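You operate a simulated robot arm through the tools that you are given. There is no shell and no other tool. Be economical: measure what you need, move in short steps, check, and stop when the job is done.

The job below is to be done with a simulated robot arm. You get a single attempt, and the scene is never put back.

## Task
Take the red soap tin and put it on the repair bench. Then fetch the white soap tin and set it on top of the mug set carton. Then take the banknotes from the top of the round board and leave it on the power tray. Keep to this order.

Only the result counts: the job must be done as asked and must still hold three seconds after the hand-in. Knocking over, shifting, dropping, spilling or breaking anything else fails it.

## Robot
A 7-joint arm with a vacuum gripper on a trunk, on a base that drives. Base frame: it is fixed to the floor where the robot stands at the start and does not move with it; the origin is under the middle of the robot, x ahead of it, y to its left, z up; the surface under the hand at the start is at about z = 1050. Readings come in mm, rad, newtons and seconds.
With the tool pointing down near the work surface it reaches from about 240 to 600 mm from the robot's upright axis, wherever it stands. Its first joint turns from -2.007 to 2.007 rad. Places, roughly: banknotes [500, -1250, 750]; mug set carton [750, 2500, 1000]; power tray (35x24 cm) [580, -2260, 820]; repair bench [-600, 2600, 900]. Payload 2.55 kg.
Tool frame: the origin (TCP) lies in the middle of the cups' lips, and z points out of the cups. The gripper has 1 cup of 44 mm across, covering 44 by 44 mm (tool x, y); the bellows give 20 mm. With the vacuum on, a cup seals on a smooth face that it is pressed against (1 to 4 N); it does not hold porous or soft things. The pull reaches 55 N.
Orientation is told as [roll, pitch, yaw] about the base's x, y, z axes, in that order, counted from this pose: with the cups facing straight down, the tool's x points along the base's -x, its y along +y and its z along -z.

## Interface
- The arm moves only by the tool send_rows. Its argument "rows" is a list that holds one entry, the list of rows, each a list of 6 numbers: the shift along the tool's x, y, z in units of 30 mm (1.0 is 30 mm), then the turn, a rotation vector about the tool's x, y, z in units of 5 degrees (1.0 is 5 degrees). In form: [[[tx, ty, tz, ax, ay, az], ...]]. A call has 1 to 12 rows; each row shifts and turns the commanded pose from where the row before left it, along the tool's axes as they then stand. "vac" is the vacuum: 1 switches it on, -1 off, set as the call begins (left out, the last holds). A call with a number of a shift or a turn outside -1 to 1 is refused whole. Rows are played at 5 a second. More than 50 mm and 0.15 rad between two rows, or a gripper value outside its range, and nothing of the call is played. Where a pose cannot be reached the arm comes as near as it can. A force on the tool above 40 N (or 10 N above the force at the start of the call, whichever is more), or a blocked arm, ends the call early, and 0.2 s more pass. The pull builds up within a second once a cup has sealed. Time passes only in rows, and 0.2 s behind the last, so rows that do not move give it time. It gives the time, the measured TCP pose, the force on the tool (base axes) and the pull of the vacuum at its end, in the units of the frame above (readings bear some noise), with the torque about the TCP (base axes, N m) and any sound that the robot's microphone picked up.
- Cameras (640 x 400 px; columns grow to the right, rows downward): "scene" is now at [15.4, 141.7, 1835.8]; the picture's right is [-0.42, -0.91, 0.00], its down [-0.69, 0.32, -0.64] and it looks along [0.58, -0.27, -0.77] (base axes); focal length 252 px, centre (320, 200). "wrist" rides on the gripper at [81, 6, -173] in the tool frame; the picture's right is [-0.08, 1.00, 0.00], its down [-0.89, -0.07, -0.45] and it looks along [-0.44, -0.04, 0.90] (tool axes); focal length 256 px, centre (320, 200). There is no depth. A picture from a camera that has moved, and an enlarged one, comes with that camera's place and axes in the base frame and with its lens. The place of the scene camera against the robot may be out by one fixed shift of up to 12 mm in any direction.
- grab_frame(camera): a new picture of that camera. The clock stands still meanwhile.
- move_column(by): slides the trunk up (or, below 0, down) by that many mm; the arm and the scene camera ride with it, the base frame stays. It gives what a move gives, with no picture.
- drive_base(legs): drives the robot by 1 to 6 legs, each [ahead, left, turn to the left] in mm, mm and rad, along the robot's own axes; the way and the turn of a leg run together, so that a leg with both is an arc; at most 1500 mm and 3.142 rad a leg. The arm and the cameras ride along, it lands a little off, and it stops where it bumps. It gives what a move gives.
- pan_tilt(pan, tilt): turns the head with the scene camera to pan (to the left, within 2.705 rad either way) and tilt (down, from -0.506 to 1.204), counted from straight ahead of the robot. It gives what a move gives.
- inspect(camera, box): a new picture of the part [left, top, right, bottom] of that camera's present view, enlarged. The clock stands still meanwhile.
- close_job(): hands the job in; it is judged then, once.

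Go step by step. Nothing tells you exact positions but the pictures and the camera data: compare them with the known pose of the tool, close in by small moves and look again before you grip or let go. The budget is 165 turns and 112 pictures, counting those below and the enlarged ones. Unless the task says otherwise, let go and move clear before handing in, and close with one line.

The tools are called after "Request:" as name(argument=value, ...) on one line, values as JSON. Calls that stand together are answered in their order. send_rows: Moves the arm, as the interface text tells. Its arguments: {"type":"object","properties":{"rows":{"type":"array","items":{"type":"array","items":{"type":"array","items":{"type":"number"}}}},"vac":{"type":"number"}},"required":["rows"]} The other tools are called the same way: move_column (by) slides the trunk up or down; drive_base (legs) drives the base; pan_tilt (pan, tilt) turns the head that bears the scene camera; grab_frame (camera) takes a picture; inspect (camera, box) takes an enlarged picture of a part of a camera's view; close_job () hands the job in.

At the start:

```text
t: 0.0
ee_pos: [390.2, -78.0, 1252.2]
tool_rot: [0.0, 0.0, 0.001]
wrist_force: [0.3, -0.8, -0.1]
moment: [0.01, -0.02, -0.03]
pull: 0.0
trunk travel left (down, up): [-925.0, 65.0]
robot x, y, heading: [-2.8, 0.1, 0.002]
head pan, tilt: [-0.436, 0.871]
```

scene: 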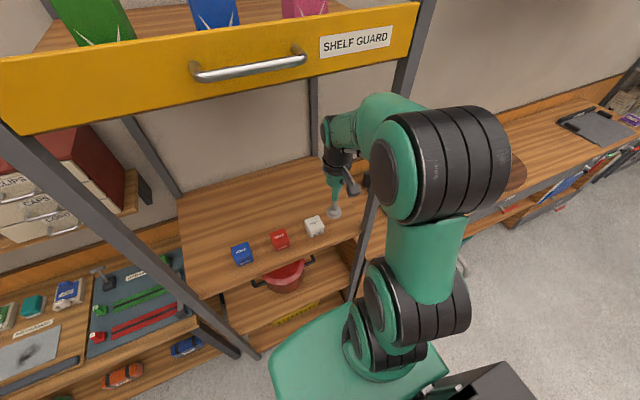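
wrist: 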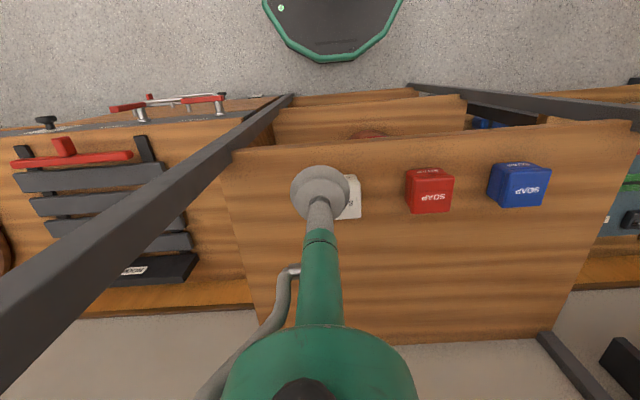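

The white, red and blue soap tins are on the shelf board in front of me. I'll look closer to measure the red tin.

Request:
inspect(camera="wrist", box=[280, 130, 580, 260])

Request:
inspect(camera="scene", box=[200, 160, 400, 285])

```text
2.13 times, centred on (430, 195) of wrist
camera zoom: at [309.2, -71.1, 1424.3], right [0.08, 1.0, 0.0], down [0.89, -0.07, 0.45], along [0.44, -0.04, -0.9], focal length 546 px, centre (85, 211)
```

zoom: 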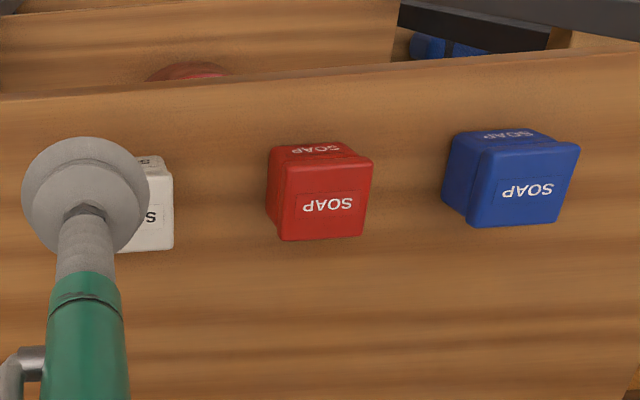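

```text
3.20 times, centred on (300, 222) of scene
camera zoom: at [15.4, 141.7, 1835.8], right [-0.42, -0.91, 0.0], down [-0.69, 0.32, -0.64], along [0.58, -0.27, -0.77], focal length 806 px, centre (384, 128)
```

zoom: 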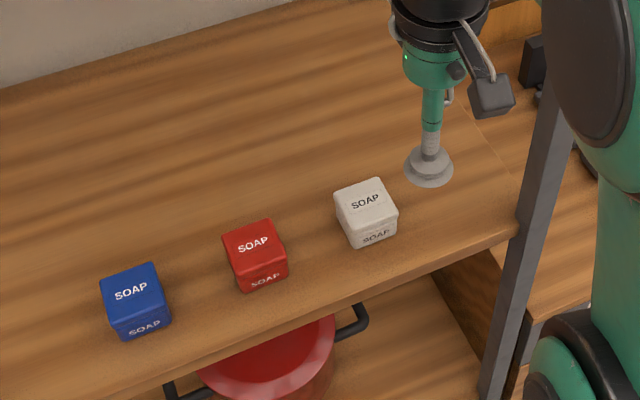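

The red tin's top centre works out at about [477, 75, 1094]. I'll move above it at the present height, then look again.

Request:
send_rows(rows=[[[-0.48, 0.85, 0, 0, 0, 0], [-0.48, 0.85, 0, 0, 0, 0], [-0.48, 0.85, 0, 0, 0, 0], [-0.48, 0.85, 0, 0, 0, 0], [-0.48, 0.85, 0, 0, 0, 0], [-0.48, 0.85, 0, 0, 0, 0], [0, 0, 0.9, 0, 0, 0], [0, 0, 0.9, 0, 0, 0], [0, 0, 0.9, 0, 0, 0]]])

Request:
grab_frame(camera="wrist")

Request:
grab_frame(camera="scene")

```text
t: 2.0
ee_pos: [469.9, 73.9, 1150.6]
tool_rot: [0.0, 0.0, -0.002]
wrist_force: [-1.3, 0.6, 0.7]
moment: [0.0, 0.04, 0.0]
pull: 0.1
out of reach, approached as far as the arm can: row 4, 5, 6
trunk travel left (down, up): [-925.0, 65.0]
robot x, y, heading: [-3.0, -2.0, 0.002]
head pan, tilt: [-0.436, 0.871]
```

```text
107 pictures are left
camera wrist: at [389.1, 80.7, 1323.2], right [0.08, 1.0, 0.0], down [0.89, -0.07, 0.45], along [0.44, -0.04, -0.9], focal length 256 px, centre (320, 200)
```

wrist: 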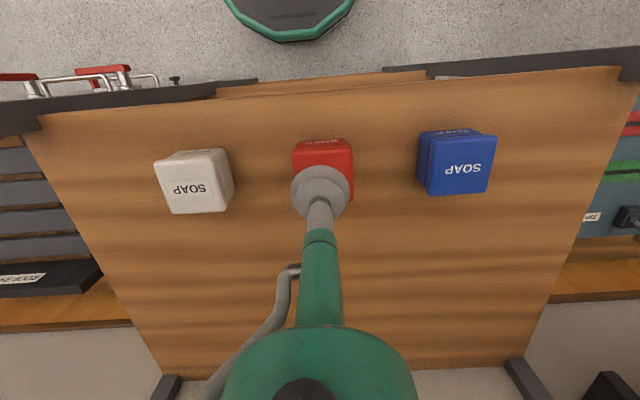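

```text
106 pictures are left
camera scene: at [16.3, 141.9, 1835.8], right [-0.42, -0.91, 0.0], down [-0.69, 0.32, -0.64], along [0.58, -0.27, -0.77], focal length 252 px, centre (320, 200)
```

scene: 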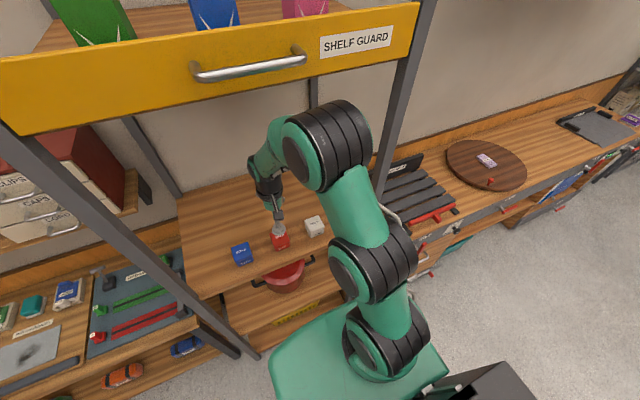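

Request:
inspect(camera="wrist", box=[240, 120, 400, 220])

```text
4.00 times, centred on (320, 170) of wrist
camera zoom: at [389.1, 80.7, 1323.2], right [0.08, 1.0, 0.0], down [0.89, -0.07, 0.45], along [0.44, -0.04, -0.9], focal length 1024 px, centre (320, 320)
```

zoom: 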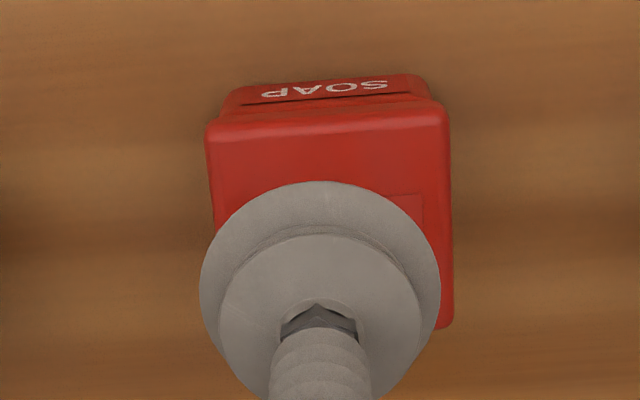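

The cup is about 6 mm short in x. I'll correct that, descend with the vacuum on and close in.

Request:
send_rows(rows=[[[-0.1, 0.03, 0.5, 0, 0, 0], [-0.1, 0.02, 0.5, 0, 0, 0], [0, 0, 0.4, 0, 0, 0], [0, 0, 0.2, 0, 0, 0], [0, 0, 0.15, 0, 0, 0], [0, 0, 0.0, 0, 0, 0]]], vac=1)

```text
t: 3.4
ee_pos: [474.9, 75.0, 1097.0]
tool_rot: [0.001, 0.0, 0.0]
wrist_force: [-1.3, 0.1, -0.3]
moment: [0.0, 0.05, 0.0]
pull: 54.9
trunk travel left (down, up): [-925.0, 65.0]
robot x, y, heading: [-0.6, 0.5, -0.006]
head pan, tilt: [-0.436, 0.871]
```

It has sealed. I'll lift and draw back from the shelf.

Request:
send_rows(rows=[[[0, 0, -0.5, 0, 0, 0], [0, 0, -0.8, 0, 0, 0], [0, 0, -1, 0, 0, 0], [0, 0, -1, 0, 0, 0], [1, 0, -0.5, 0, 0, 0], [1, 0, 0, 0, 0, 0], [1, 0, 0, 0, 0, 0], [1, 0, 0, 0, 0, 0]]])

Request:
grab_frame(camera="wrist")

Request:
pan_tilt(pan=1.2, tilt=0.4)

Request:
grab_frame(camera="scene")

Request:
pan_tilt(pan=2.2, tilt=0.4)

Request:
grab_frame(camera="scene")

```text
t: 5.2
ee_pos: [352.7, 75.2, 1212.8]
tool_rot: [0.001, -0.002, 0.001]
wrist_force: [-0.5, -0.3, -0.9]
moment: [-0.02, -0.02, 0.0]
pull: 54.8
trunk travel left (down, up): [-925.0, 65.0]
robot x, y, heading: [0.6, -1.9, 0.003]
head pan, tilt: [-0.436, 0.871]
```

```text
104 pictures are left
camera wrist: at [271.2, 81.1, 1385.3], right [0.08, 1.0, 0.0], down [0.89, -0.07, 0.45], along [0.45, -0.04, -0.89], focal length 256 px, centre (320, 200)
```

wrist: 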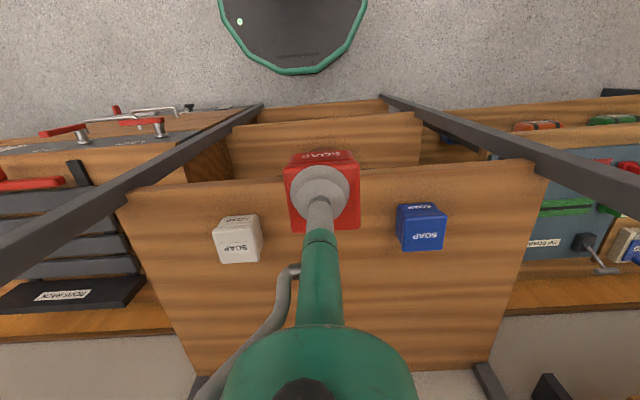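

```text
t: 6.9
ee_pos: [354.8, 74.0, 1212.6]
tool_rot: [0.0, 0.0, -0.001]
wrist_force: [0.4, -0.2, -0.9]
moment: [0.02, 0.02, -0.02]
pull: 54.7
trunk travel left (down, up): [-925.0, 65.0]
robot x, y, heading: [-3.1, -3.4, -0.0]
head pan, tilt: [1.201, 0.4]
```

```text
103 pictures are left
camera scene: at [-20.9, 260.7, 1876.5], right [0.93, -0.36, 0.0], down [-0.14, -0.36, -0.92], along [0.33, 0.86, -0.39], focal length 252 px, centre (320, 200)
```

scene: 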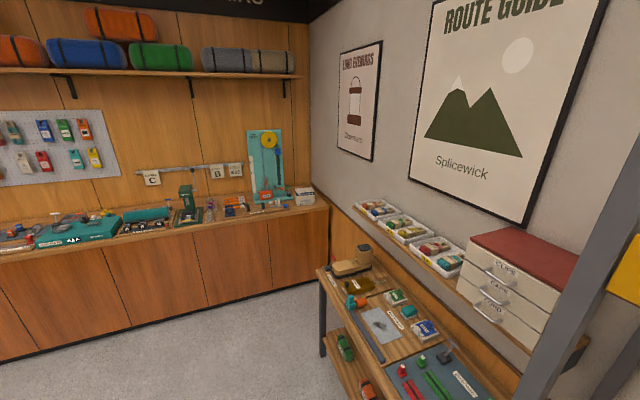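

```text
t: 8.2
ee_pos: [353.5, 74.8, 1214.5]
tool_rot: [0.0, 0.002, 0.001]
wrist_force: [0.4, 1.3, -2.1]
moment: [-0.01, -0.03, 0.01]
pull: 54.6
trunk travel left (down, up): [-925.0, 65.0]
robot x, y, heading: [-2.6, -0.6, 0.002]
head pan, tilt: [2.201, 0.4]
```

```text
102 pictures are left
camera scene: at [-109.1, 249.3, 1876.5], right [0.81, 0.59, 0.0], down [0.23, -0.31, -0.92], along [-0.54, 0.74, -0.39], focal length 252 px, centre (320, 200)
```

scene: 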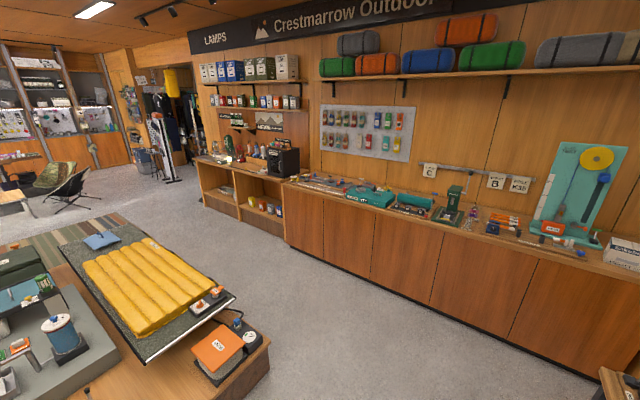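

The red tin is held. The counter along the +y wall must be the repair bench, and the mug set carton is at its right end. The floor looks free, so I'll back off, drive there, turn to face it and look.

Request:
drive_base(legs=[[-350, 0, 0], [0, 1300, 0], [-250, 250, 0], [0, 0, 1.569]])

Request:
pan_tilt(pan=0, tilt=0.7)

Request:
grab_frame(camera="scene")

Request:
grab_frame(camera="wrist")

```text
t: 22.2
ee_pos: [-679.5, 1891.0, 1212.9]
tool_rot: [0.001, 0.0, 1.558]
wrist_force: [0.3, 0.0, -1.1]
moment: [-0.04, 0.0, -0.01]
pull: 55.0
trunk travel left (down, up): [-925.0, 65.0]
robot x, y, heading: [-605.3, 1539.0, 1.558]
head pan, tilt: [2.201, 0.4]
```

```text
t: 24.3
ee_pos: [-678.1, 1892.9, 1214.0]
tool_rot: [0.001, 0.001, 1.558]
wrist_force: [0.1, -0.4, -1.5]
moment: [0.01, 0.01, 0.01]
pull: 55.0
trunk travel left (down, up): [-925.0, 65.0]
robot x, y, heading: [-608.6, 1535.8, 1.562]
head pan, tilt: [0.0, 0.7]
```

```text
101 pictures are left
camera scene: at [-778.3, 1562.0, 1849.7], right [1.0, -0.01, 0.0], down [-0.01, -0.64, -0.77], along [0.01, 0.77, -0.64], focal length 252 px, centre (320, 200)
```

scene: 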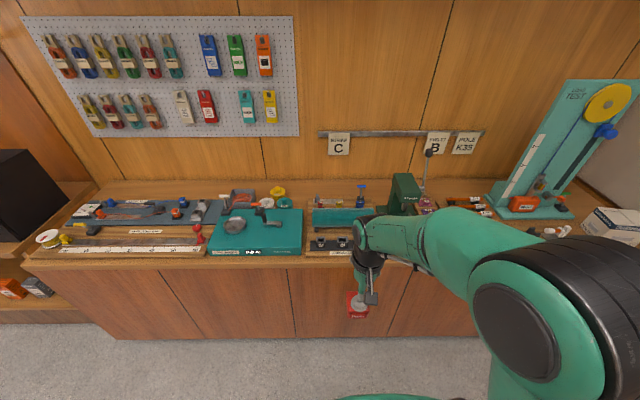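

```text
100 pictures are left
camera wrist: at [-685.9, 1812.1, 1384.9], right [-1.0, 0.09, 0.0], down [0.08, 0.89, 0.45], along [0.04, 0.44, -0.9], focal length 256 px, centre (320, 200)
```

wrist: 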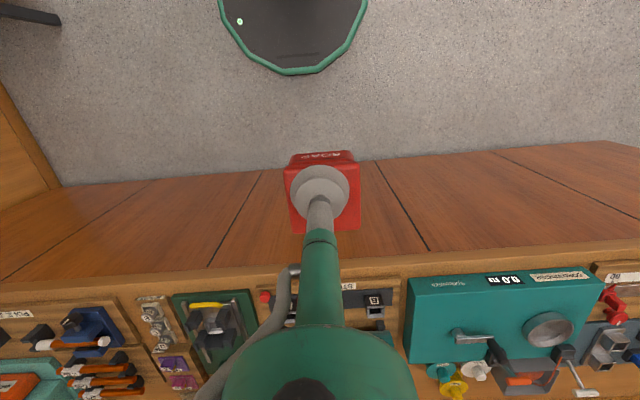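

The counter is crowded, so I need to find free bench surface. I'll enlarge it.

Request:
inspect(camera="scene", box=[20, 160, 320, 290])

Request:
inspect(camera="scene", box=[290, 130, 640, 290])

Request:
inspect(camera="wrist", box=[0, 230, 640, 400])

```text
2.13 times, centred on (170, 225) of scene
camera zoom: at [-778.3, 1562.0, 1849.7], right [1.0, -0.01, 0.0], down [-0.01, -0.64, -0.77], along [0.01, 0.77, -0.64], focal length 538 px, centre (640, 147)
```

zoom: 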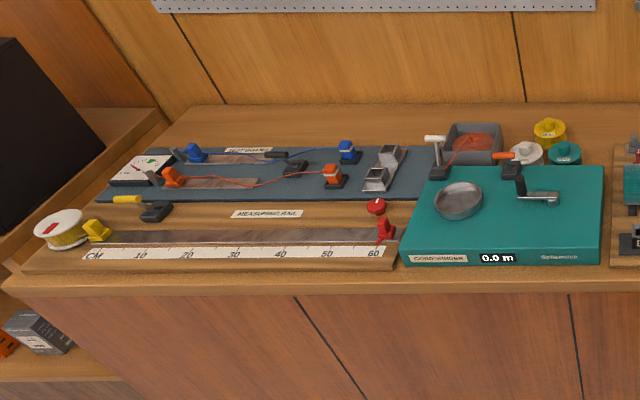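

```text
1.83 times, centred on (465, 210) of scene
camera zoom: at [-778.3, 1562.0, 1849.7], right [1.0, -0.01, 0.0], down [-0.01, -0.64, -0.77], along [0.01, 0.77, -0.64], focal length 461 px, centre (55, 182)
```

zoom: 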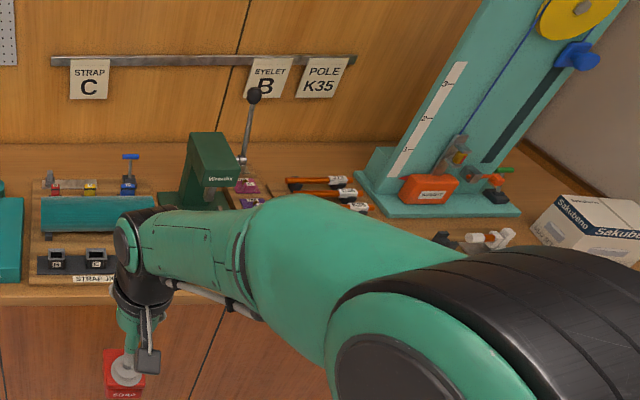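

```text
1.00 times, centred on (320, 315) of wrist (not enlarged: the box is as wide or as high as the picture)
camera zoom: at [-685.9, 1812.1, 1384.9], right [-1.0, 0.09, 0.0], down [0.08, 0.89, 0.45], along [0.04, 0.44, -0.9], focal length 256 px, centre (320, 85)
```

zoom: 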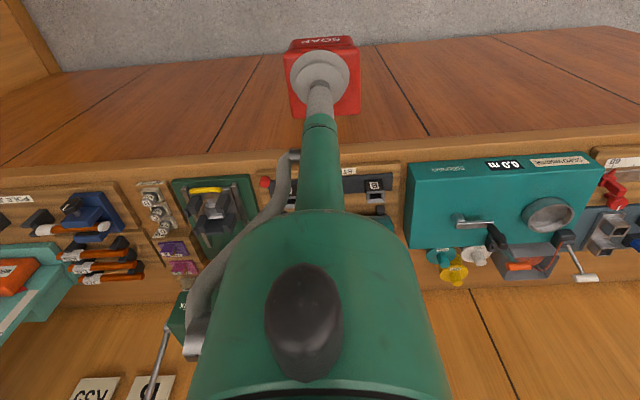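

Most of the bench top is taken, but there is a bare strip along the front edge (y ≈ 2236–2309). I'll drive closer to measure it from above.

Request:
drive_base(legs=[[220, 0, 0]])

Request:
grab_frame(camera="wrist")

Request:
grab_frame(camera="scene")

```text
t: 26.0
ee_pos: [-675.1, 2114.5, 1211.6]
tool_rot: [0.0, 0.0, 1.557]
wrist_force: [0.4, -0.8, -1.3]
moment: [-0.05, 0.02, -0.01]
pull: 54.6
trunk travel left (down, up): [-925.0, 65.0]
robot x, y, heading: [-600.4, 1759.2, 1.556]
head pan, tilt: [0.0, 0.7]
```

```text
96 pictures are left
camera wrist: at [-682.5, 2033.6, 1384.9], right [-1.0, 0.09, 0.0], down [0.08, 0.89, 0.45], along [0.04, 0.44, -0.9], focal length 256 px, centre (320, 200)
```

wrist: 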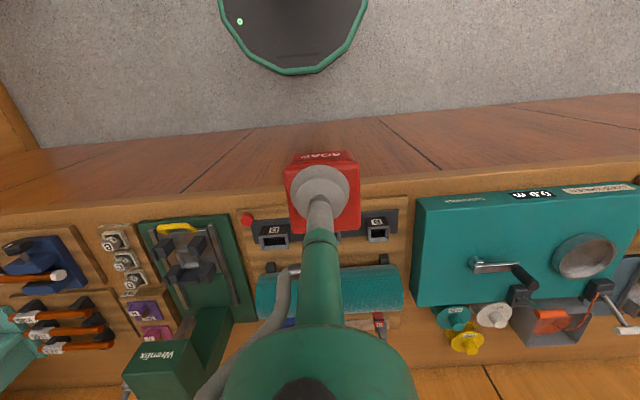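

```text
95 pictures are left
camera scene: at [-775.4, 1783.8, 1849.7], right [1.0, -0.01, 0.0], down [-0.01, -0.64, -0.76], along [0.01, 0.76, -0.64], focal length 252 px, centre (320, 200)
```

scene: 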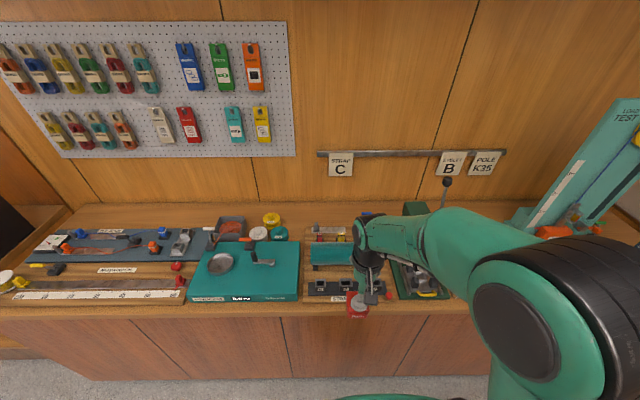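

The strip is narrow here. I'll check the right part of the bench towards the carton before choosing a spot.

Request:
inspect(camera="wrist", box=[380, 150, 640, 320])

Request:
drive_base(legs=[[0, -600, 0]])

Request:
grab_frame(camera="wrist")

Request:
grab_frame(camera="scene")

```text
2.35 times, centred on (510, 235) of wrist
camera zoom: at [-682.5, 2033.6, 1384.9], right [-1.0, 0.09, 0.0], down [0.08, 0.89, 0.45], along [0.04, 0.44, -0.9], focal length 602 px, centre (-127, 118)
```

zoom: 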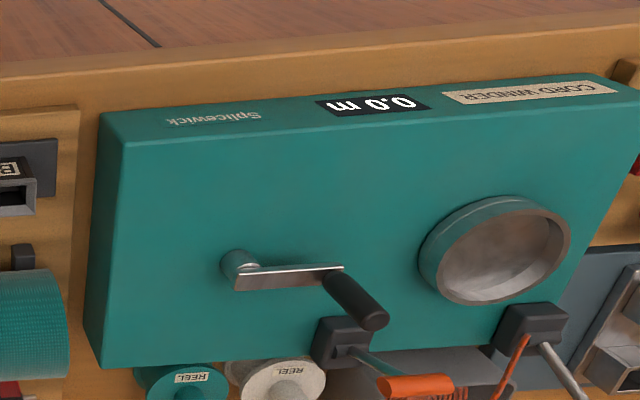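

```text
t: 29.4
ee_pos: [-76.1, 2106.0, 1212.8]
tool_rot: [0.001, 0.001, 1.555]
wrist_force: [0.5, 0.8, -0.2]
moment: [-0.04, 0.02, 0.01]
pull: 54.7
trunk travel left (down, up): [-925.0, 65.0]
robot x, y, heading: [-4.9, 1753.0, 1.558]
head pan, tilt: [0.0, 0.7]
```

```text
93 pictures are left
camera wrist: at [-84.1, 2025.4, 1384.9], right [-1.0, 0.09, 0.0], down [0.08, 0.89, 0.45], along [0.04, 0.44, -0.9], focal length 256 px, centre (320, 200)
```

wrist: 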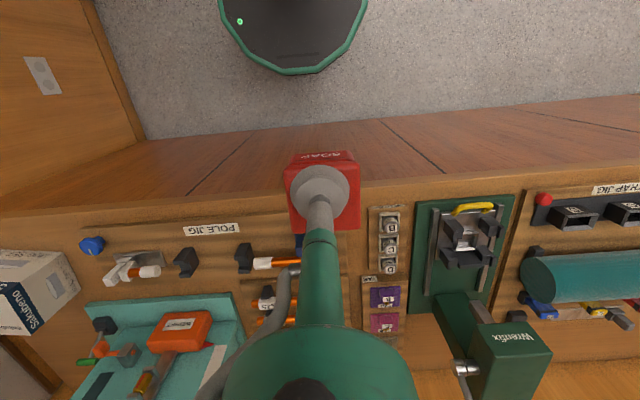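

```text
92 pictures are left
camera scene: at [-176.9, 1775.6, 1849.7], right [1.0, -0.01, 0.0], down [-0.01, -0.64, -0.77], along [0.01, 0.76, -0.64], focal length 252 px, centre (320, 200)
```

scene: 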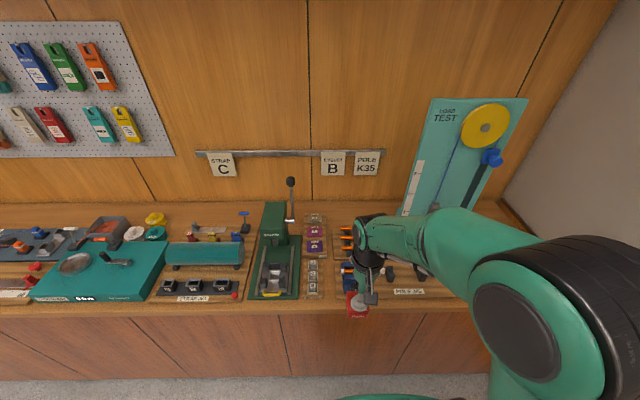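

Request:
inspect(camera="wrist", box=[0, 170, 240, 320])

Request:
inspect(camera="wrist", box=[340, 150, 560, 290])

```text
2.67 times, centred on (120, 245) of wrist
camera zoom: at [-84.1, 2025.4, 1384.9], right [-1.0, 0.09, 0.0], down [0.08, 0.89, 0.45], along [0.04, 0.44, -0.9], focal length 683 px, centre (853, 80)
```

zoom: 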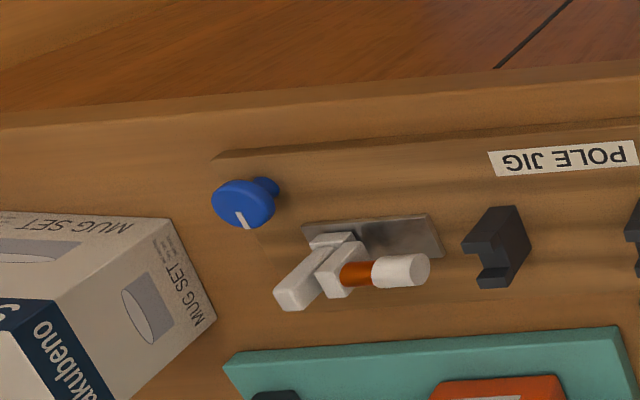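

```text
2.86 times, centred on (450, 220) of wrist
camera zoom: at [-84.1, 2025.4, 1384.9], right [-1.0, 0.09, 0.0], down [0.08, 0.89, 0.45], along [0.04, 0.44, -0.9], focal length 731 px, centre (-51, 143)
```

zoom: 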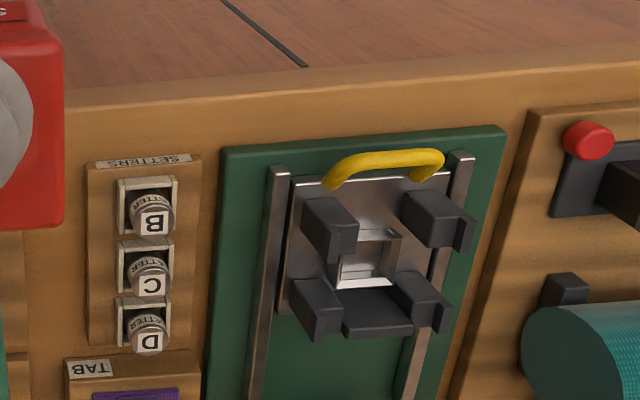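

The bare patch in front of the carton, about x 490–590 and y 2252–2334, has room for the tin. I'll drive there in two legs and look again.

Request:
drive_base(legs=[[120, 0, 0], [0, -370, 0]])

Request:
grab_frame(camera="scene")

Request:
grab_frame(camera="wrist")

```text
t: 32.5
ee_pos: [289.8, 2219.9, 1212.4]
tool_rot: [0.0, 0.001, 1.559]
wrist_force: [0.2, -0.2, -0.8]
moment: [0.01, 0.0, 0.0]
pull: 55.1
trunk travel left (down, up): [-925.0, 65.0]
robot x, y, heading: [361.6, 1863.3, 1.551]
head pan, tilt: [0.0, 0.7]
```

```text
89 pictures are left
camera scene: at [188.8, 1888.7, 1849.7], right [1.0, -0.01, 0.0], down [-0.01, -0.64, -0.77], along [0.01, 0.76, -0.64], focal length 252 px, centre (320, 200)
```

scene: 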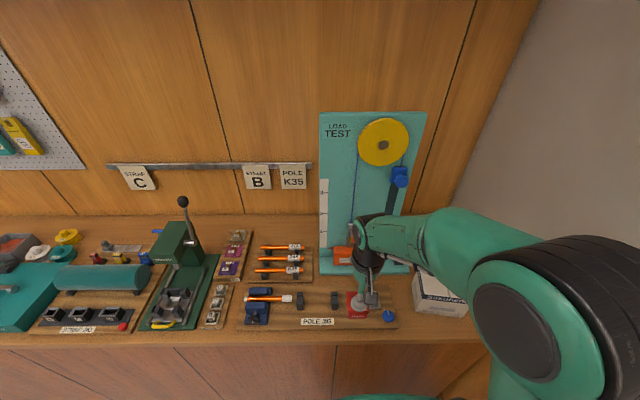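

```text
88 pictures are left
camera wrist: at [281.2, 2138.7, 1384.9], right [-1.0, 0.09, 0.0], down [0.08, 0.89, 0.45], along [0.04, 0.44, -0.9], focal length 256 px, centre (320, 200)
```

wrist: 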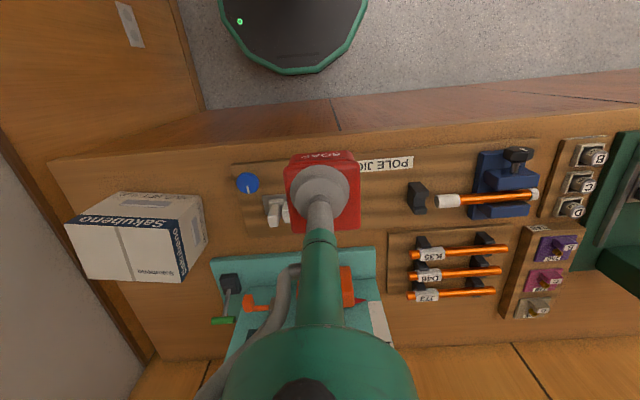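

The patch is clear, and comparing the two views puts the bench top at z ≈ 900. I'll move over [530, 2292] and lower the trunk.

Request:
send_rows(rows=[[[-0.27, -0.89, 0, 0, 0, 0], [-0.27, -0.89, 0, 0, 0, 0], [-0.27, -0.89, 0, 0, 0, 0], [-0.27, -0.89, 0, 0, 0, 0], [-0.27, -0.89, 0, 0, 0, 0], [-0.27, -0.89, 0, 0, 0, 0], [-0.27, -0.89, 0, 0, 0, 0], [-0.27, -0.89, 0, 0, 0, 0], [-0.27, -0.89, 0, 0, 0, 0]]])

Request:
move_column(by=-150)

Request:
grab_frame(camera="wrist")

Request:
grab_frame(camera="scene")

```text
t: 34.5
ee_pos: [530.1, 2288.7, 1213.0]
tool_rot: [0.002, 0.002, 1.56]
wrist_force: [-0.1, 0.6, -1.7]
moment: [0.01, 0.05, 0.03]
pull: 54.6
trunk travel left (down, up): [-925.0, 65.0]
robot x, y, heading: [359.1, 1864.7, 1.556]
head pan, tilt: [0.0, 0.7]
```

```text
t: 36.3
ee_pos: [528.9, 2289.6, 1064.0]
tool_rot: [-0.002, 0.0, 1.558]
wrist_force: [0.1, 0.3, -1.3]
moment: [0.01, -0.02, -0.02]
pull: 54.5
trunk travel left (down, up): [-775.0, 215.0]
robot x, y, heading: [361.2, 1861.3, 1.554]
head pan, tilt: [0.0, 0.7]
```

```text
87 pictures are left
camera wrist: at [521.7, 2208.4, 1236.1], right [-1.0, 0.09, 0.0], down [0.08, 0.89, 0.45], along [0.04, 0.44, -0.9], focal length 256 px, centre (320, 200)
```

wrist: 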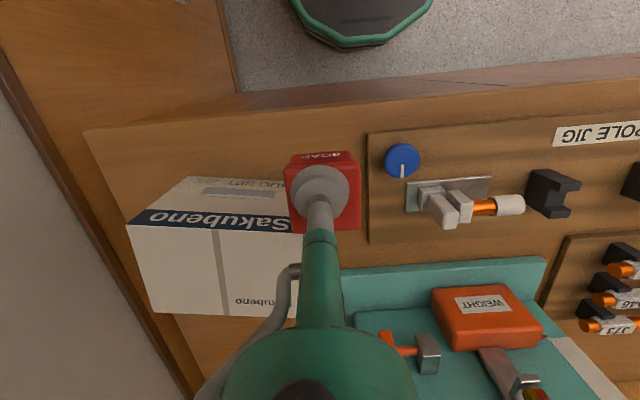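

```text
86 pictures are left
camera scene: at [188.7, 1888.7, 1699.7], right [1.0, -0.01, 0.0], down [-0.01, -0.64, -0.77], along [0.01, 0.77, -0.64], focal length 252 px, centre (320, 200)
```

scene: 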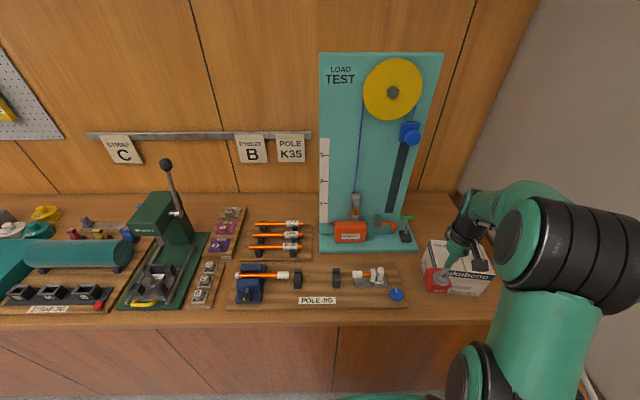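

The tin hovers over the clear patch, with margins to the carton, the jig and the edge. I'll lower it.

Request:
send_rows(rows=[[[-0.07, 0, 0.9, 0, 0, 0], [0, 0, 0.9, 0, 0, 0], [0, 0, 0.9, 0, 0, 0], [0, 0, 0.6, 0, 0, 0], [0, 0, 0.3, 0, 0, 0], [0, 0, 0, 0, 0, 0]]])

Request:
inspect(camera="wrist", box=[220, 80, 420, 230])

Request:
inspect(camera="scene", box=[360, 220, 520, 330])

```text
t: 37.7
ee_pos: [530.2, 2291.9, 955.3]
tool_rot: [-0.001, 0.0, 1.558]
wrist_force: [0.3, 0.8, -0.8]
moment: [0.02, 0.04, 0.02]
pull: 54.8
trunk travel left (down, up): [-775.0, 215.0]
robot x, y, heading: [356.4, 1864.3, 1.561]
head pan, tilt: [0.0, 0.7]
```

```text
2.67 times, centred on (320, 155) of wrist
camera zoom: at [522.0, 2210.5, 1127.6], right [-1.0, 0.09, 0.0], down [0.08, 0.89, 0.45], along [0.04, 0.44, -0.9], focal length 683 px, centre (320, 320)
```

zoom: 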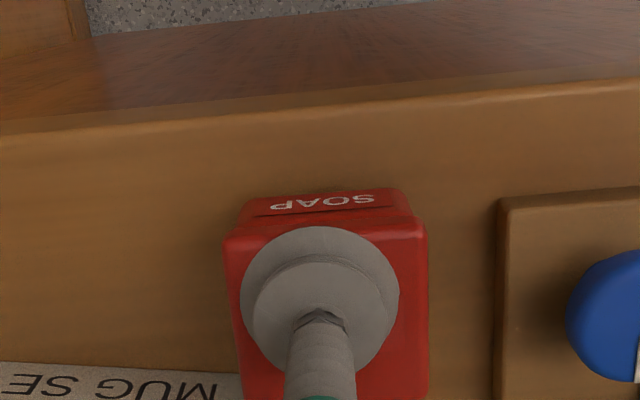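

```text
3.64 times, centred on (440, 275) of scene
camera zoom: at [188.6, 1888.7, 1699.7], right [1.0, -0.01, 0.0], down [-0.01, -0.64, -0.77], along [0.01, 0.77, -0.64], focal length 916 px, centre (-116, -73)
```

zoom: 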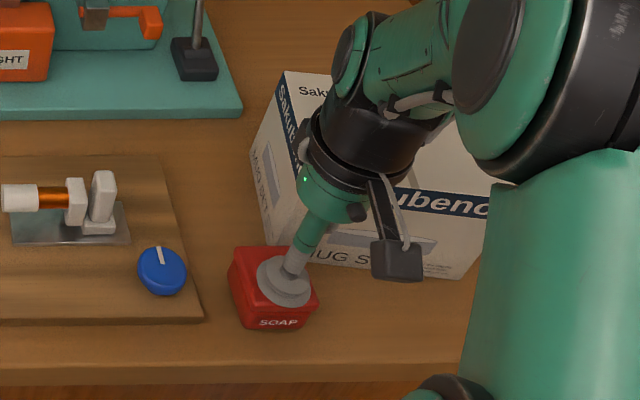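

Request:
send_rows(rows=[[[0.05, 0, 0.1, 0, 0, 0], [0, 0, 0.1, 0, 0, 0], [0, 0, 0.1, 0, 0, 0], [0, 0, 0, 0, 0, 0]]])

```text
t: 38.7
ee_pos: [529.4, 2288.4, 947.8]
tool_rot: [0.001, -0.002, 1.558]
wrist_force: [-0.3, -1.4, 5.9]
moment: [0.13, 0.06, 0.04]
pull: 55.5
trunk travel left (down, up): [-775.0, 215.0]
robot x, y, heading: [356.2, 1859.4, 1.559]
head pan, tilt: [0.0, 0.7]
```

Contact shows at 5.9 N. I'll release, wait, then rise.

Request:
send_rows(rows=[[[0, 0, 0, 0, 0, 0], [0, 0, 0, 0, 0, 0], [0, 0, 0, 0, 0, 0], [0, 0, -0.2, 0, 0, 0], [0, 0, -0.5, 0, 0, 0], [0, 0, -1, 0, 0, 0], [0, 0, -1, 0, 0, 0], [0, 0, -1, 0, 0, 0], [0, 0, -1, 0, 0, 0]]], vac=-1)

Request:
grab_frame(camera="wrist")

```text
t: 40.7
ee_pos: [529.5, 2289.8, 1086.3]
tool_rot: [0.001, 0.002, 1.559]
wrist_force: [-0.2, -0.7, -0.3]
moment: [0.0, 0.01, -0.05]
pull: 0.1
trunk travel left (down, up): [-775.0, 215.0]
robot x, y, heading: [359.2, 1864.5, 1.56]
head pan, tilt: [0.0, 0.7]
```

```text
83 pictures are left
camera wrist: at [522.1, 2209.4, 1258.5], right [-1.0, 0.09, 0.0], down [0.08, 0.89, 0.44], along [0.04, 0.44, -0.9], focal length 256 px, centre (320, 200)
```

wrist: 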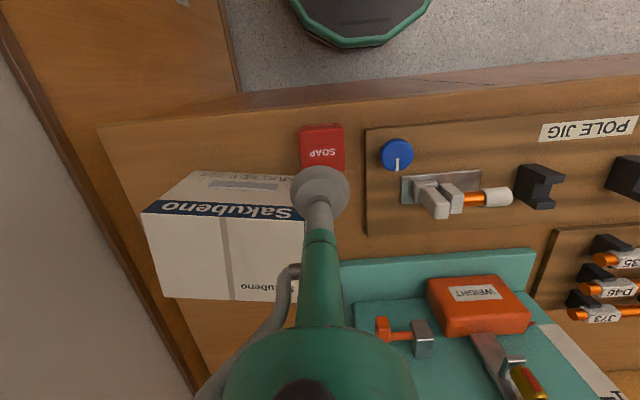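

The red tin stands on the bench. I measure the carton top centre at about [649, 2399] and z ≈ 1018. Next I raise the trunk, tuck the arm and drive back for the white tin.

Request:
move_column(by=150)

Request:
send_rows(rows=[[[0.4, 0.73, 0, 0, 0, 0], [0.4, 0.73, 0, 0, 0, 0], [0.4, 0.73, 0, 0, 0, 0], [0.4, 0.73, 0, 0, 0, 0], [0.4, 0.73, 0, 0, 0, 0]]])

Request:
drive_base(legs=[[0, 720, 0], [-300, 0, 0], [0, 0, -1.557], [0, -1500, 0]])

```text
t: 42.4
ee_pos: [529.9, 2290.0, 1237.4]
tool_rot: [0.0, 0.001, 1.559]
wrist_force: [-0.9, -0.2, -0.4]
moment: [-0.02, 0.0, 0.01]
pull: 0.1
trunk travel left (down, up): [-925.0, 65.0]
robot x, y, heading: [358.0, 1864.9, 1.559]
head pan, tilt: [0.0, 0.7]
```

```text
t: 43.6
ee_pos: [420.1, 2230.3, 1237.3]
tool_rot: [0.0, 0.0, 1.559]
wrist_force: [0.6, -0.2, -0.3]
moment: [0.01, 0.0, -0.03]
pull: 0.0
trunk travel left (down, up): [-925.0, 65.0]
robot x, y, heading: [357.7, 1870.4, 1.559]
head pan, tilt: [0.0, 0.7]
```

```text
t: 59.9
ee_pos: [14.4, 29.0, 1237.5]
tool_rot: [-0.001, -0.001, 0.004]
wrist_force: [0.5, 0.0, 0.0]
moment: [0.01, -0.01, 0.04]
pull: 0.0
trunk travel left (down, up): [-925.0, 65.0]
robot x, y, heading: [-357.2, 85.5, 0.001]
head pan, tilt: [0.0, 0.7]
```

Request:
drive_base(legs=[[200, -82, 0], [165, 0, 0]])

Request:
grab_frame(camera="wrist")

Request:
grab_frame(camera="scene")

```text
t: 62.6
ee_pos: [379.0, -47.8, 1236.4]
tool_rot: [0.0, 0.001, 0.007]
wrist_force: [-0.3, 0.4, 0.7]
moment: [-0.01, 0.0, -0.01]
pull: 0.0
trunk travel left (down, up): [-925.0, 65.0]
robot x, y, heading: [9.6, 6.1, 0.005]
head pan, tilt: [0.0, 0.7]
```

```text
82 pictures are left
camera wrist: at [298.6, -43.1, 1409.1], right [0.07, 1.0, 0.0], down [0.89, -0.06, 0.45], along [0.44, -0.03, -0.9], focal length 256 px, centre (320, 200)
```

wrist: 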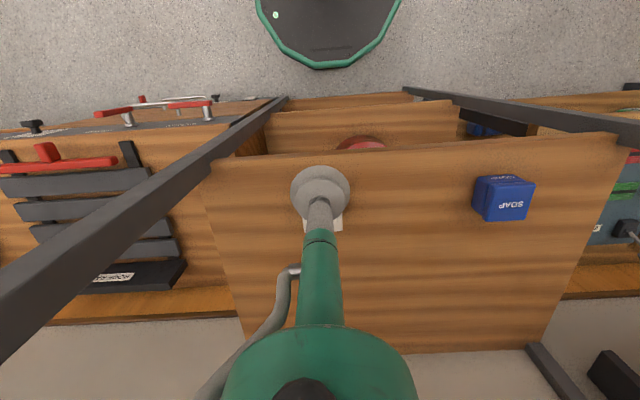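

```text
81 pictures are left
camera scene: at [40.9, 178.8, 1849.7], right [0.01, -1.0, 0.0], down [-0.64, 0.0, -0.76], along [0.76, 0.01, -0.64], focal length 252 px, centre (320, 200)
```

scene: 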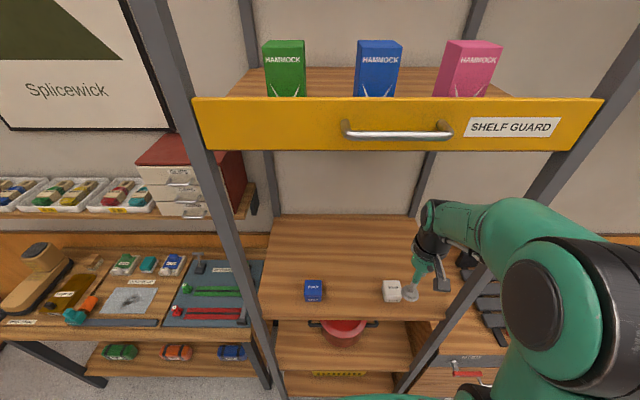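

Request:
send_rows(rows=[[[-0.65, 0, 0, 0, 0, 0], [-0.65, 0, 0, 0, 0, 0], [-0.65, 0, 0.6, 0, 0, 0], [-0.65, 0, 0.7, 0, 0, 0], [-0.6, 0, 0.7, 0, 0, 0], [0, 0, 0.7, 0, 0, 0]]])

Request:
inspect(camera="wrist", box=[240, 120, 400, 220])

```text
t: 64.0
ee_pos: [474.4, -48.7, 1155.2]
tool_rot: [0.0, -0.001, 0.007]
wrist_force: [1.0, -0.8, -0.4]
moment: [0.0, -0.01, 0.0]
pull: 0.1
trunk travel left (down, up): [-925.0, 65.0]
robot x, y, heading: [14.3, 3.2, 0.004]
head pan, tilt: [0.0, 0.7]
```

```text
4.00 times, centred on (320, 170) of wrist
camera zoom: at [394.3, -42.5, 1327.6], right [0.07, 1.0, 0.0], down [0.89, -0.06, 0.45], along [0.44, -0.03, -0.9], focal length 1024 px, centre (320, 320)
```

zoom: 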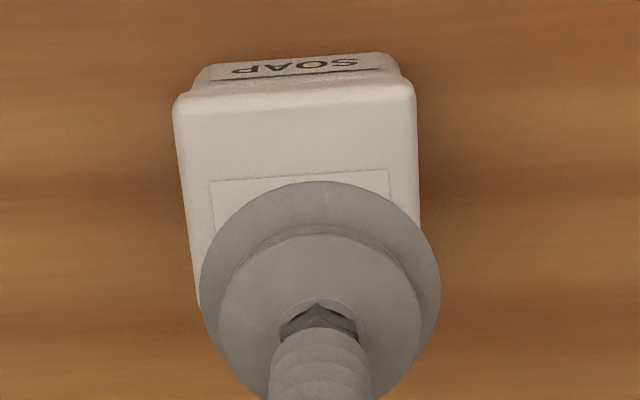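

Request:
send_rows(rows=[[[-0.06, -0.13, 0.6, 0, 0, 0], [0, 0, 0.6, 0, 0, 0], [0, 0, 0.4, 0, 0, 0], [0, 0, 0.2, 0, 0, 0], [0, 0, 0.15, 0, 0, 0], [0, 0, 0.0, 0, 0, 0], [0, 0, 0.0, 0, 0, 0]]], vac=1)

```text
t: 65.7
ee_pos: [476.7, -51.2, 1098.5]
tool_rot: [0.001, 0.002, 0.008]
wrist_force: [-0.9, -0.3, -0.6]
moment: [0.05, -0.01, 0.04]
pull: 54.7
trunk travel left (down, up): [-925.0, 65.0]
robot x, y, heading: [10.0, 4.4, 0.004]
head pan, tilt: [0.0, 0.7]
```

Sealed. I'll lift, retract and drive back towards the carton.

Request:
send_rows(rows=[[[0, 0, -0.5, 0, 0, 0], [0, 0, -0.8, 0, 0, 0], [0, 0, -1, 0, 0, 0], [0, 0, -1, 0, 0, 0], [1, 0, -1, 0, 0, 0], [1, 0, 0, 0, 0, 0], [1, 0, 0, 0, 0, 0], [1, 0, 0, 0, 0, 0]]])

Request:
drive_base(legs=[[-370, 0, 0], [0, 1500, 0], [0, 0, 1.567], [300, 0, 0], [0, -740, 0]])

Request:
grab_frame(camera="wrist")

Request:
grab_frame(camera="scene")

```text
t: 67.5
ee_pos: [356.4, -52.3, 1227.4]
tool_rot: [-0.001, -0.001, 0.007]
wrist_force: [-0.2, 0.6, -1.3]
moment: [0.01, -0.03, -0.03]
pull: 54.8
trunk travel left (down, up): [-925.0, 65.0]
robot x, y, heading: [12.2, 6.6, 0.009]
head pan, tilt: [0.0, 0.7]
```

```text
t: 86.0
ee_pos: [406.7, 2170.2, 1226.0]
tool_rot: [-0.001, 0.0, 1.594]
wrist_force: [0.1, 0.7, -1.1]
moment: [-0.01, -0.02, 0.01]
pull: 55.0
trunk travel left (down, up): [-925.0, 65.0]
robot x, y, heading: [357.8, 1823.0, 1.595]
head pan, tilt: [0.0, 0.7]
```

```text
79 pictures are left
camera wrist: at [402.9, 2088.7, 1398.7], right [-1.0, 0.05, 0.0], down [0.05, 0.89, 0.45], along [0.02, 0.45, -0.9], focal length 256 px, centre (320, 200)
```

wrist: 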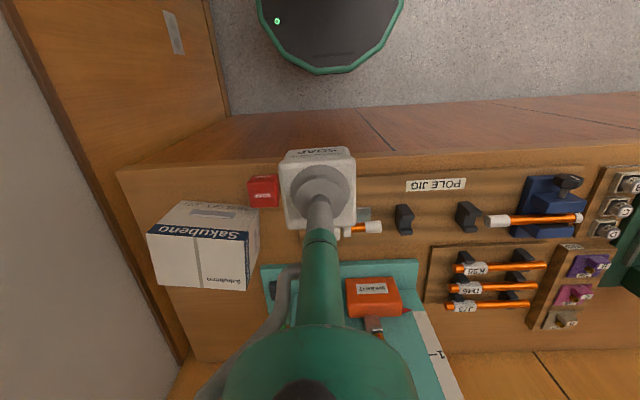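

```text
78 pictures are left
camera scene: at [184.6, 1840.4, 1849.7], right [1.0, 0.02, 0.0], down [0.02, -0.64, -0.77], along [-0.02, 0.76, -0.64], focal length 252 px, centre (320, 200)
```

scene: 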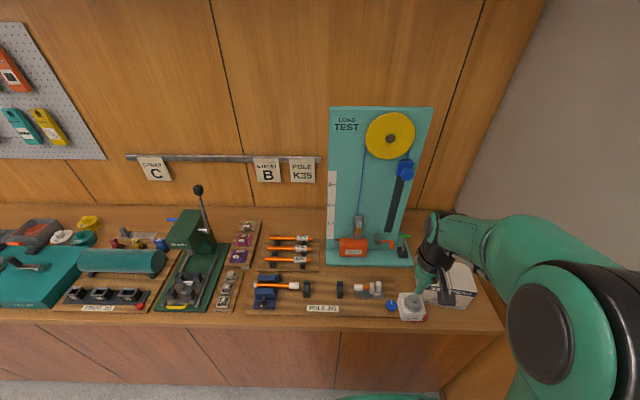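

The carton is where I measured it. I'll drive a little closer.

Request:
drive_base(legs=[[90, 0, 0], [0, -75, 0]])

Request:
grab_frame(camera="wrist")

```text
t: 87.7
ee_pos: [481.3, 2260.9, 1227.0]
tool_rot: [0.001, 0.0, 1.596]
wrist_force: [0.4, 0.2, -1.4]
moment: [-0.01, 0.0, 0.0]
pull: 54.8
trunk travel left (down, up): [-925.0, 65.0]
robot x, y, heading: [428.2, 1912.3, 1.593]
head pan, tilt: [0.0, 0.7]
```

```text
77 pictures are left
camera wrist: at [476.1, 2180.4, 1398.5], right [-1.0, 0.05, 0.0], down [0.05, 0.89, 0.45], along [0.02, 0.44, -0.9], focal length 256 px, centre (320, 200)
```

wrist: 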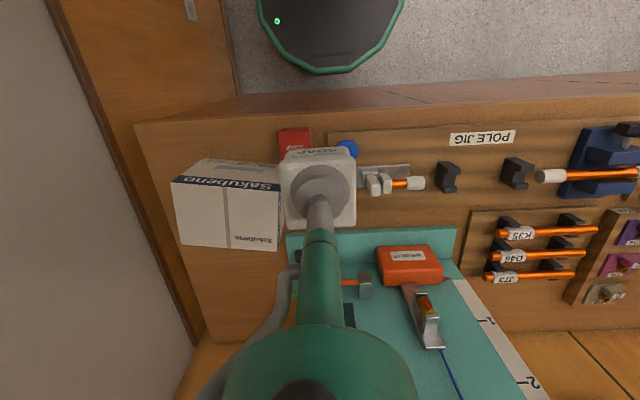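

Request:
move_column(by=-90)

Request:
send_rows(rows=[[[-0.717, -0.922, 0, 0, 0, 0], [-0.717, -0.922, 0, 0, 0, 0], [-0.717, -0.922, 0, 0, 0, 0], [-0.717, -0.922, 0, 0, 0, 0], [-0.717, -0.922, 0, 0, 0, 0], [-0.717, -0.922, 0, 0, 0, 0], [0, 0, 0, 0, 0, 0]]])

Request:
grab_frame(camera="wrist")

Request:
grab_frame(camera="scene")

```text
t: 89.0
ee_pos: [480.8, 2259.9, 1136.0]
tool_rot: [-0.001, 0.0, 1.596]
wrist_force: [-0.5, -0.3, -2.0]
moment: [-0.01, 0.01, -0.01]
pull: 54.9
trunk travel left (down, up): [-835.0, 155.0]
robot x, y, heading: [428.9, 1912.6, 1.599]
head pan, tilt: [0.0, 0.7]
```

```text
t: 90.6
ee_pos: [637.3, 2382.6, 1117.4]
tool_rot: [0.001, 0.0, 1.595]
wrist_force: [-0.2, 0.1, -1.3]
moment: [-0.03, 0.04, -0.02]
pull: 54.7
out of reach, approached as far as the arm can: row 5, 6
trunk travel left (down, up): [-835.0, 155.0]
robot x, y, heading: [424.7, 1911.0, 1.589]
head pan, tilt: [0.0, 0.7]
```

```text
76 pictures are left
camera wrist: at [633.7, 2302.1, 1290.5], right [-1.0, 0.05, 0.0], down [0.05, 0.89, 0.45], along [0.02, 0.44, -0.9], focal length 256 px, centre (320, 200)
```

wrist: 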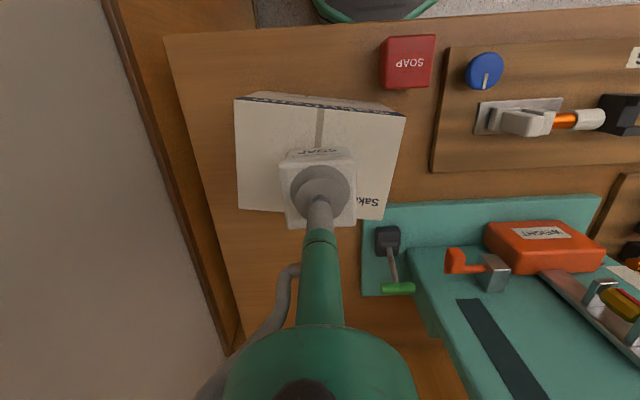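

```text
75 pictures are left
camera scene: at [256.6, 1930.9, 1759.6], right [1.0, 0.02, 0.0], down [0.02, -0.64, -0.77], along [-0.02, 0.76, -0.64], focal length 252 px, centre (320, 200)
```

scene: 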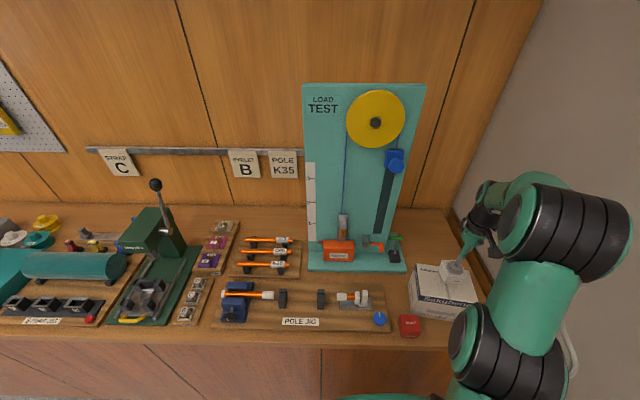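

I'm over the carton top with good margins. I'll lower in steps.

Request:
send_rows(rows=[[[0, 0, 0.7, 0, 0, 0], [0, 0, 0.7, 0, 0, 0], [0, 0, 0.4, 0, 0, 0], [0, 0, 0, 0, 0, 0]]])

Request:
inspect(camera="wrist", box=[200, 40, 440, 240])

Request:
inspect(camera="scene", box=[380, 220, 540, 340])

```text
t: 91.6
ee_pos: [640.0, 2386.3, 1071.0]
tool_rot: [-0.009, -0.011, 1.595]
wrist_force: [-1.2, -2.4, 12.2]
moment: [-0.18, 0.31, 0.03]
pull: 55.6
trunk travel left (down, up): [-835.0, 155.0]
robot x, y, heading: [424.1, 1912.5, 1.597]
head pan, tilt: [0.0, 0.7]
stopped in row 4: the force on the tool passed its limit at 40 N (the readings are from after the stop); the commanded pose is now the measured one
```

```text
2.00 times, centred on (320, 140) of wrist
camera zoom: at [634.0, 2303.4, 1242.1], right [-1.0, 0.05, -0.01], down [0.04, 0.89, 0.46], along [0.03, 0.46, -0.89], focal length 512 px, centre (320, 320)
```

zoom: 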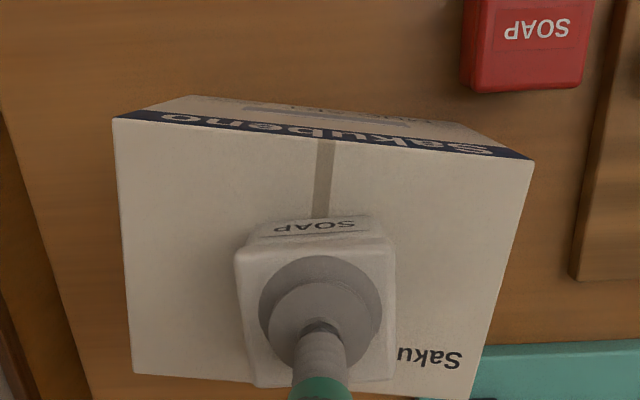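

```text
3.33 times, centred on (460, 280) of scene
camera zoom: at [256.4, 1929.2, 1759.3], right [1.0, 0.02, 0.0], down [0.02, -0.64, -0.77], along [-0.02, 0.77, -0.64], focal length 840 px, centre (-147, -67)
```

zoom: 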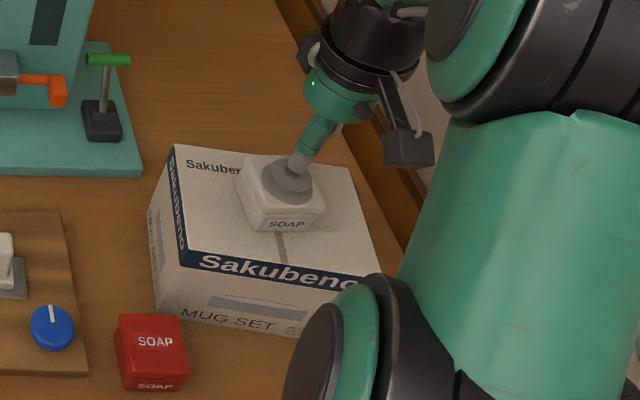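

The tin rests on the carton top, which is really at z ≈ 1024. I'll ease off slightly, release and rise.

Request:
send_rows(rows=[[[0, 0, -0.08, 0, 0, 0], [0, 0, 0, 0, 0, 0]]])

```text
t: 92.2
ee_pos: [639.9, 2386.3, 1071.9]
tool_rot: [-0.005, -0.011, 1.594]
wrist_force: [0.3, -0.2, 0.0]
moment: [-0.01, 0.01, 0.04]
pull: 55.0
trunk travel left (down, up): [-835.0, 155.0]
robot x, y, heading: [431.4, 1913.0, 1.596]
head pan, tilt: [0.0, 0.7]
```

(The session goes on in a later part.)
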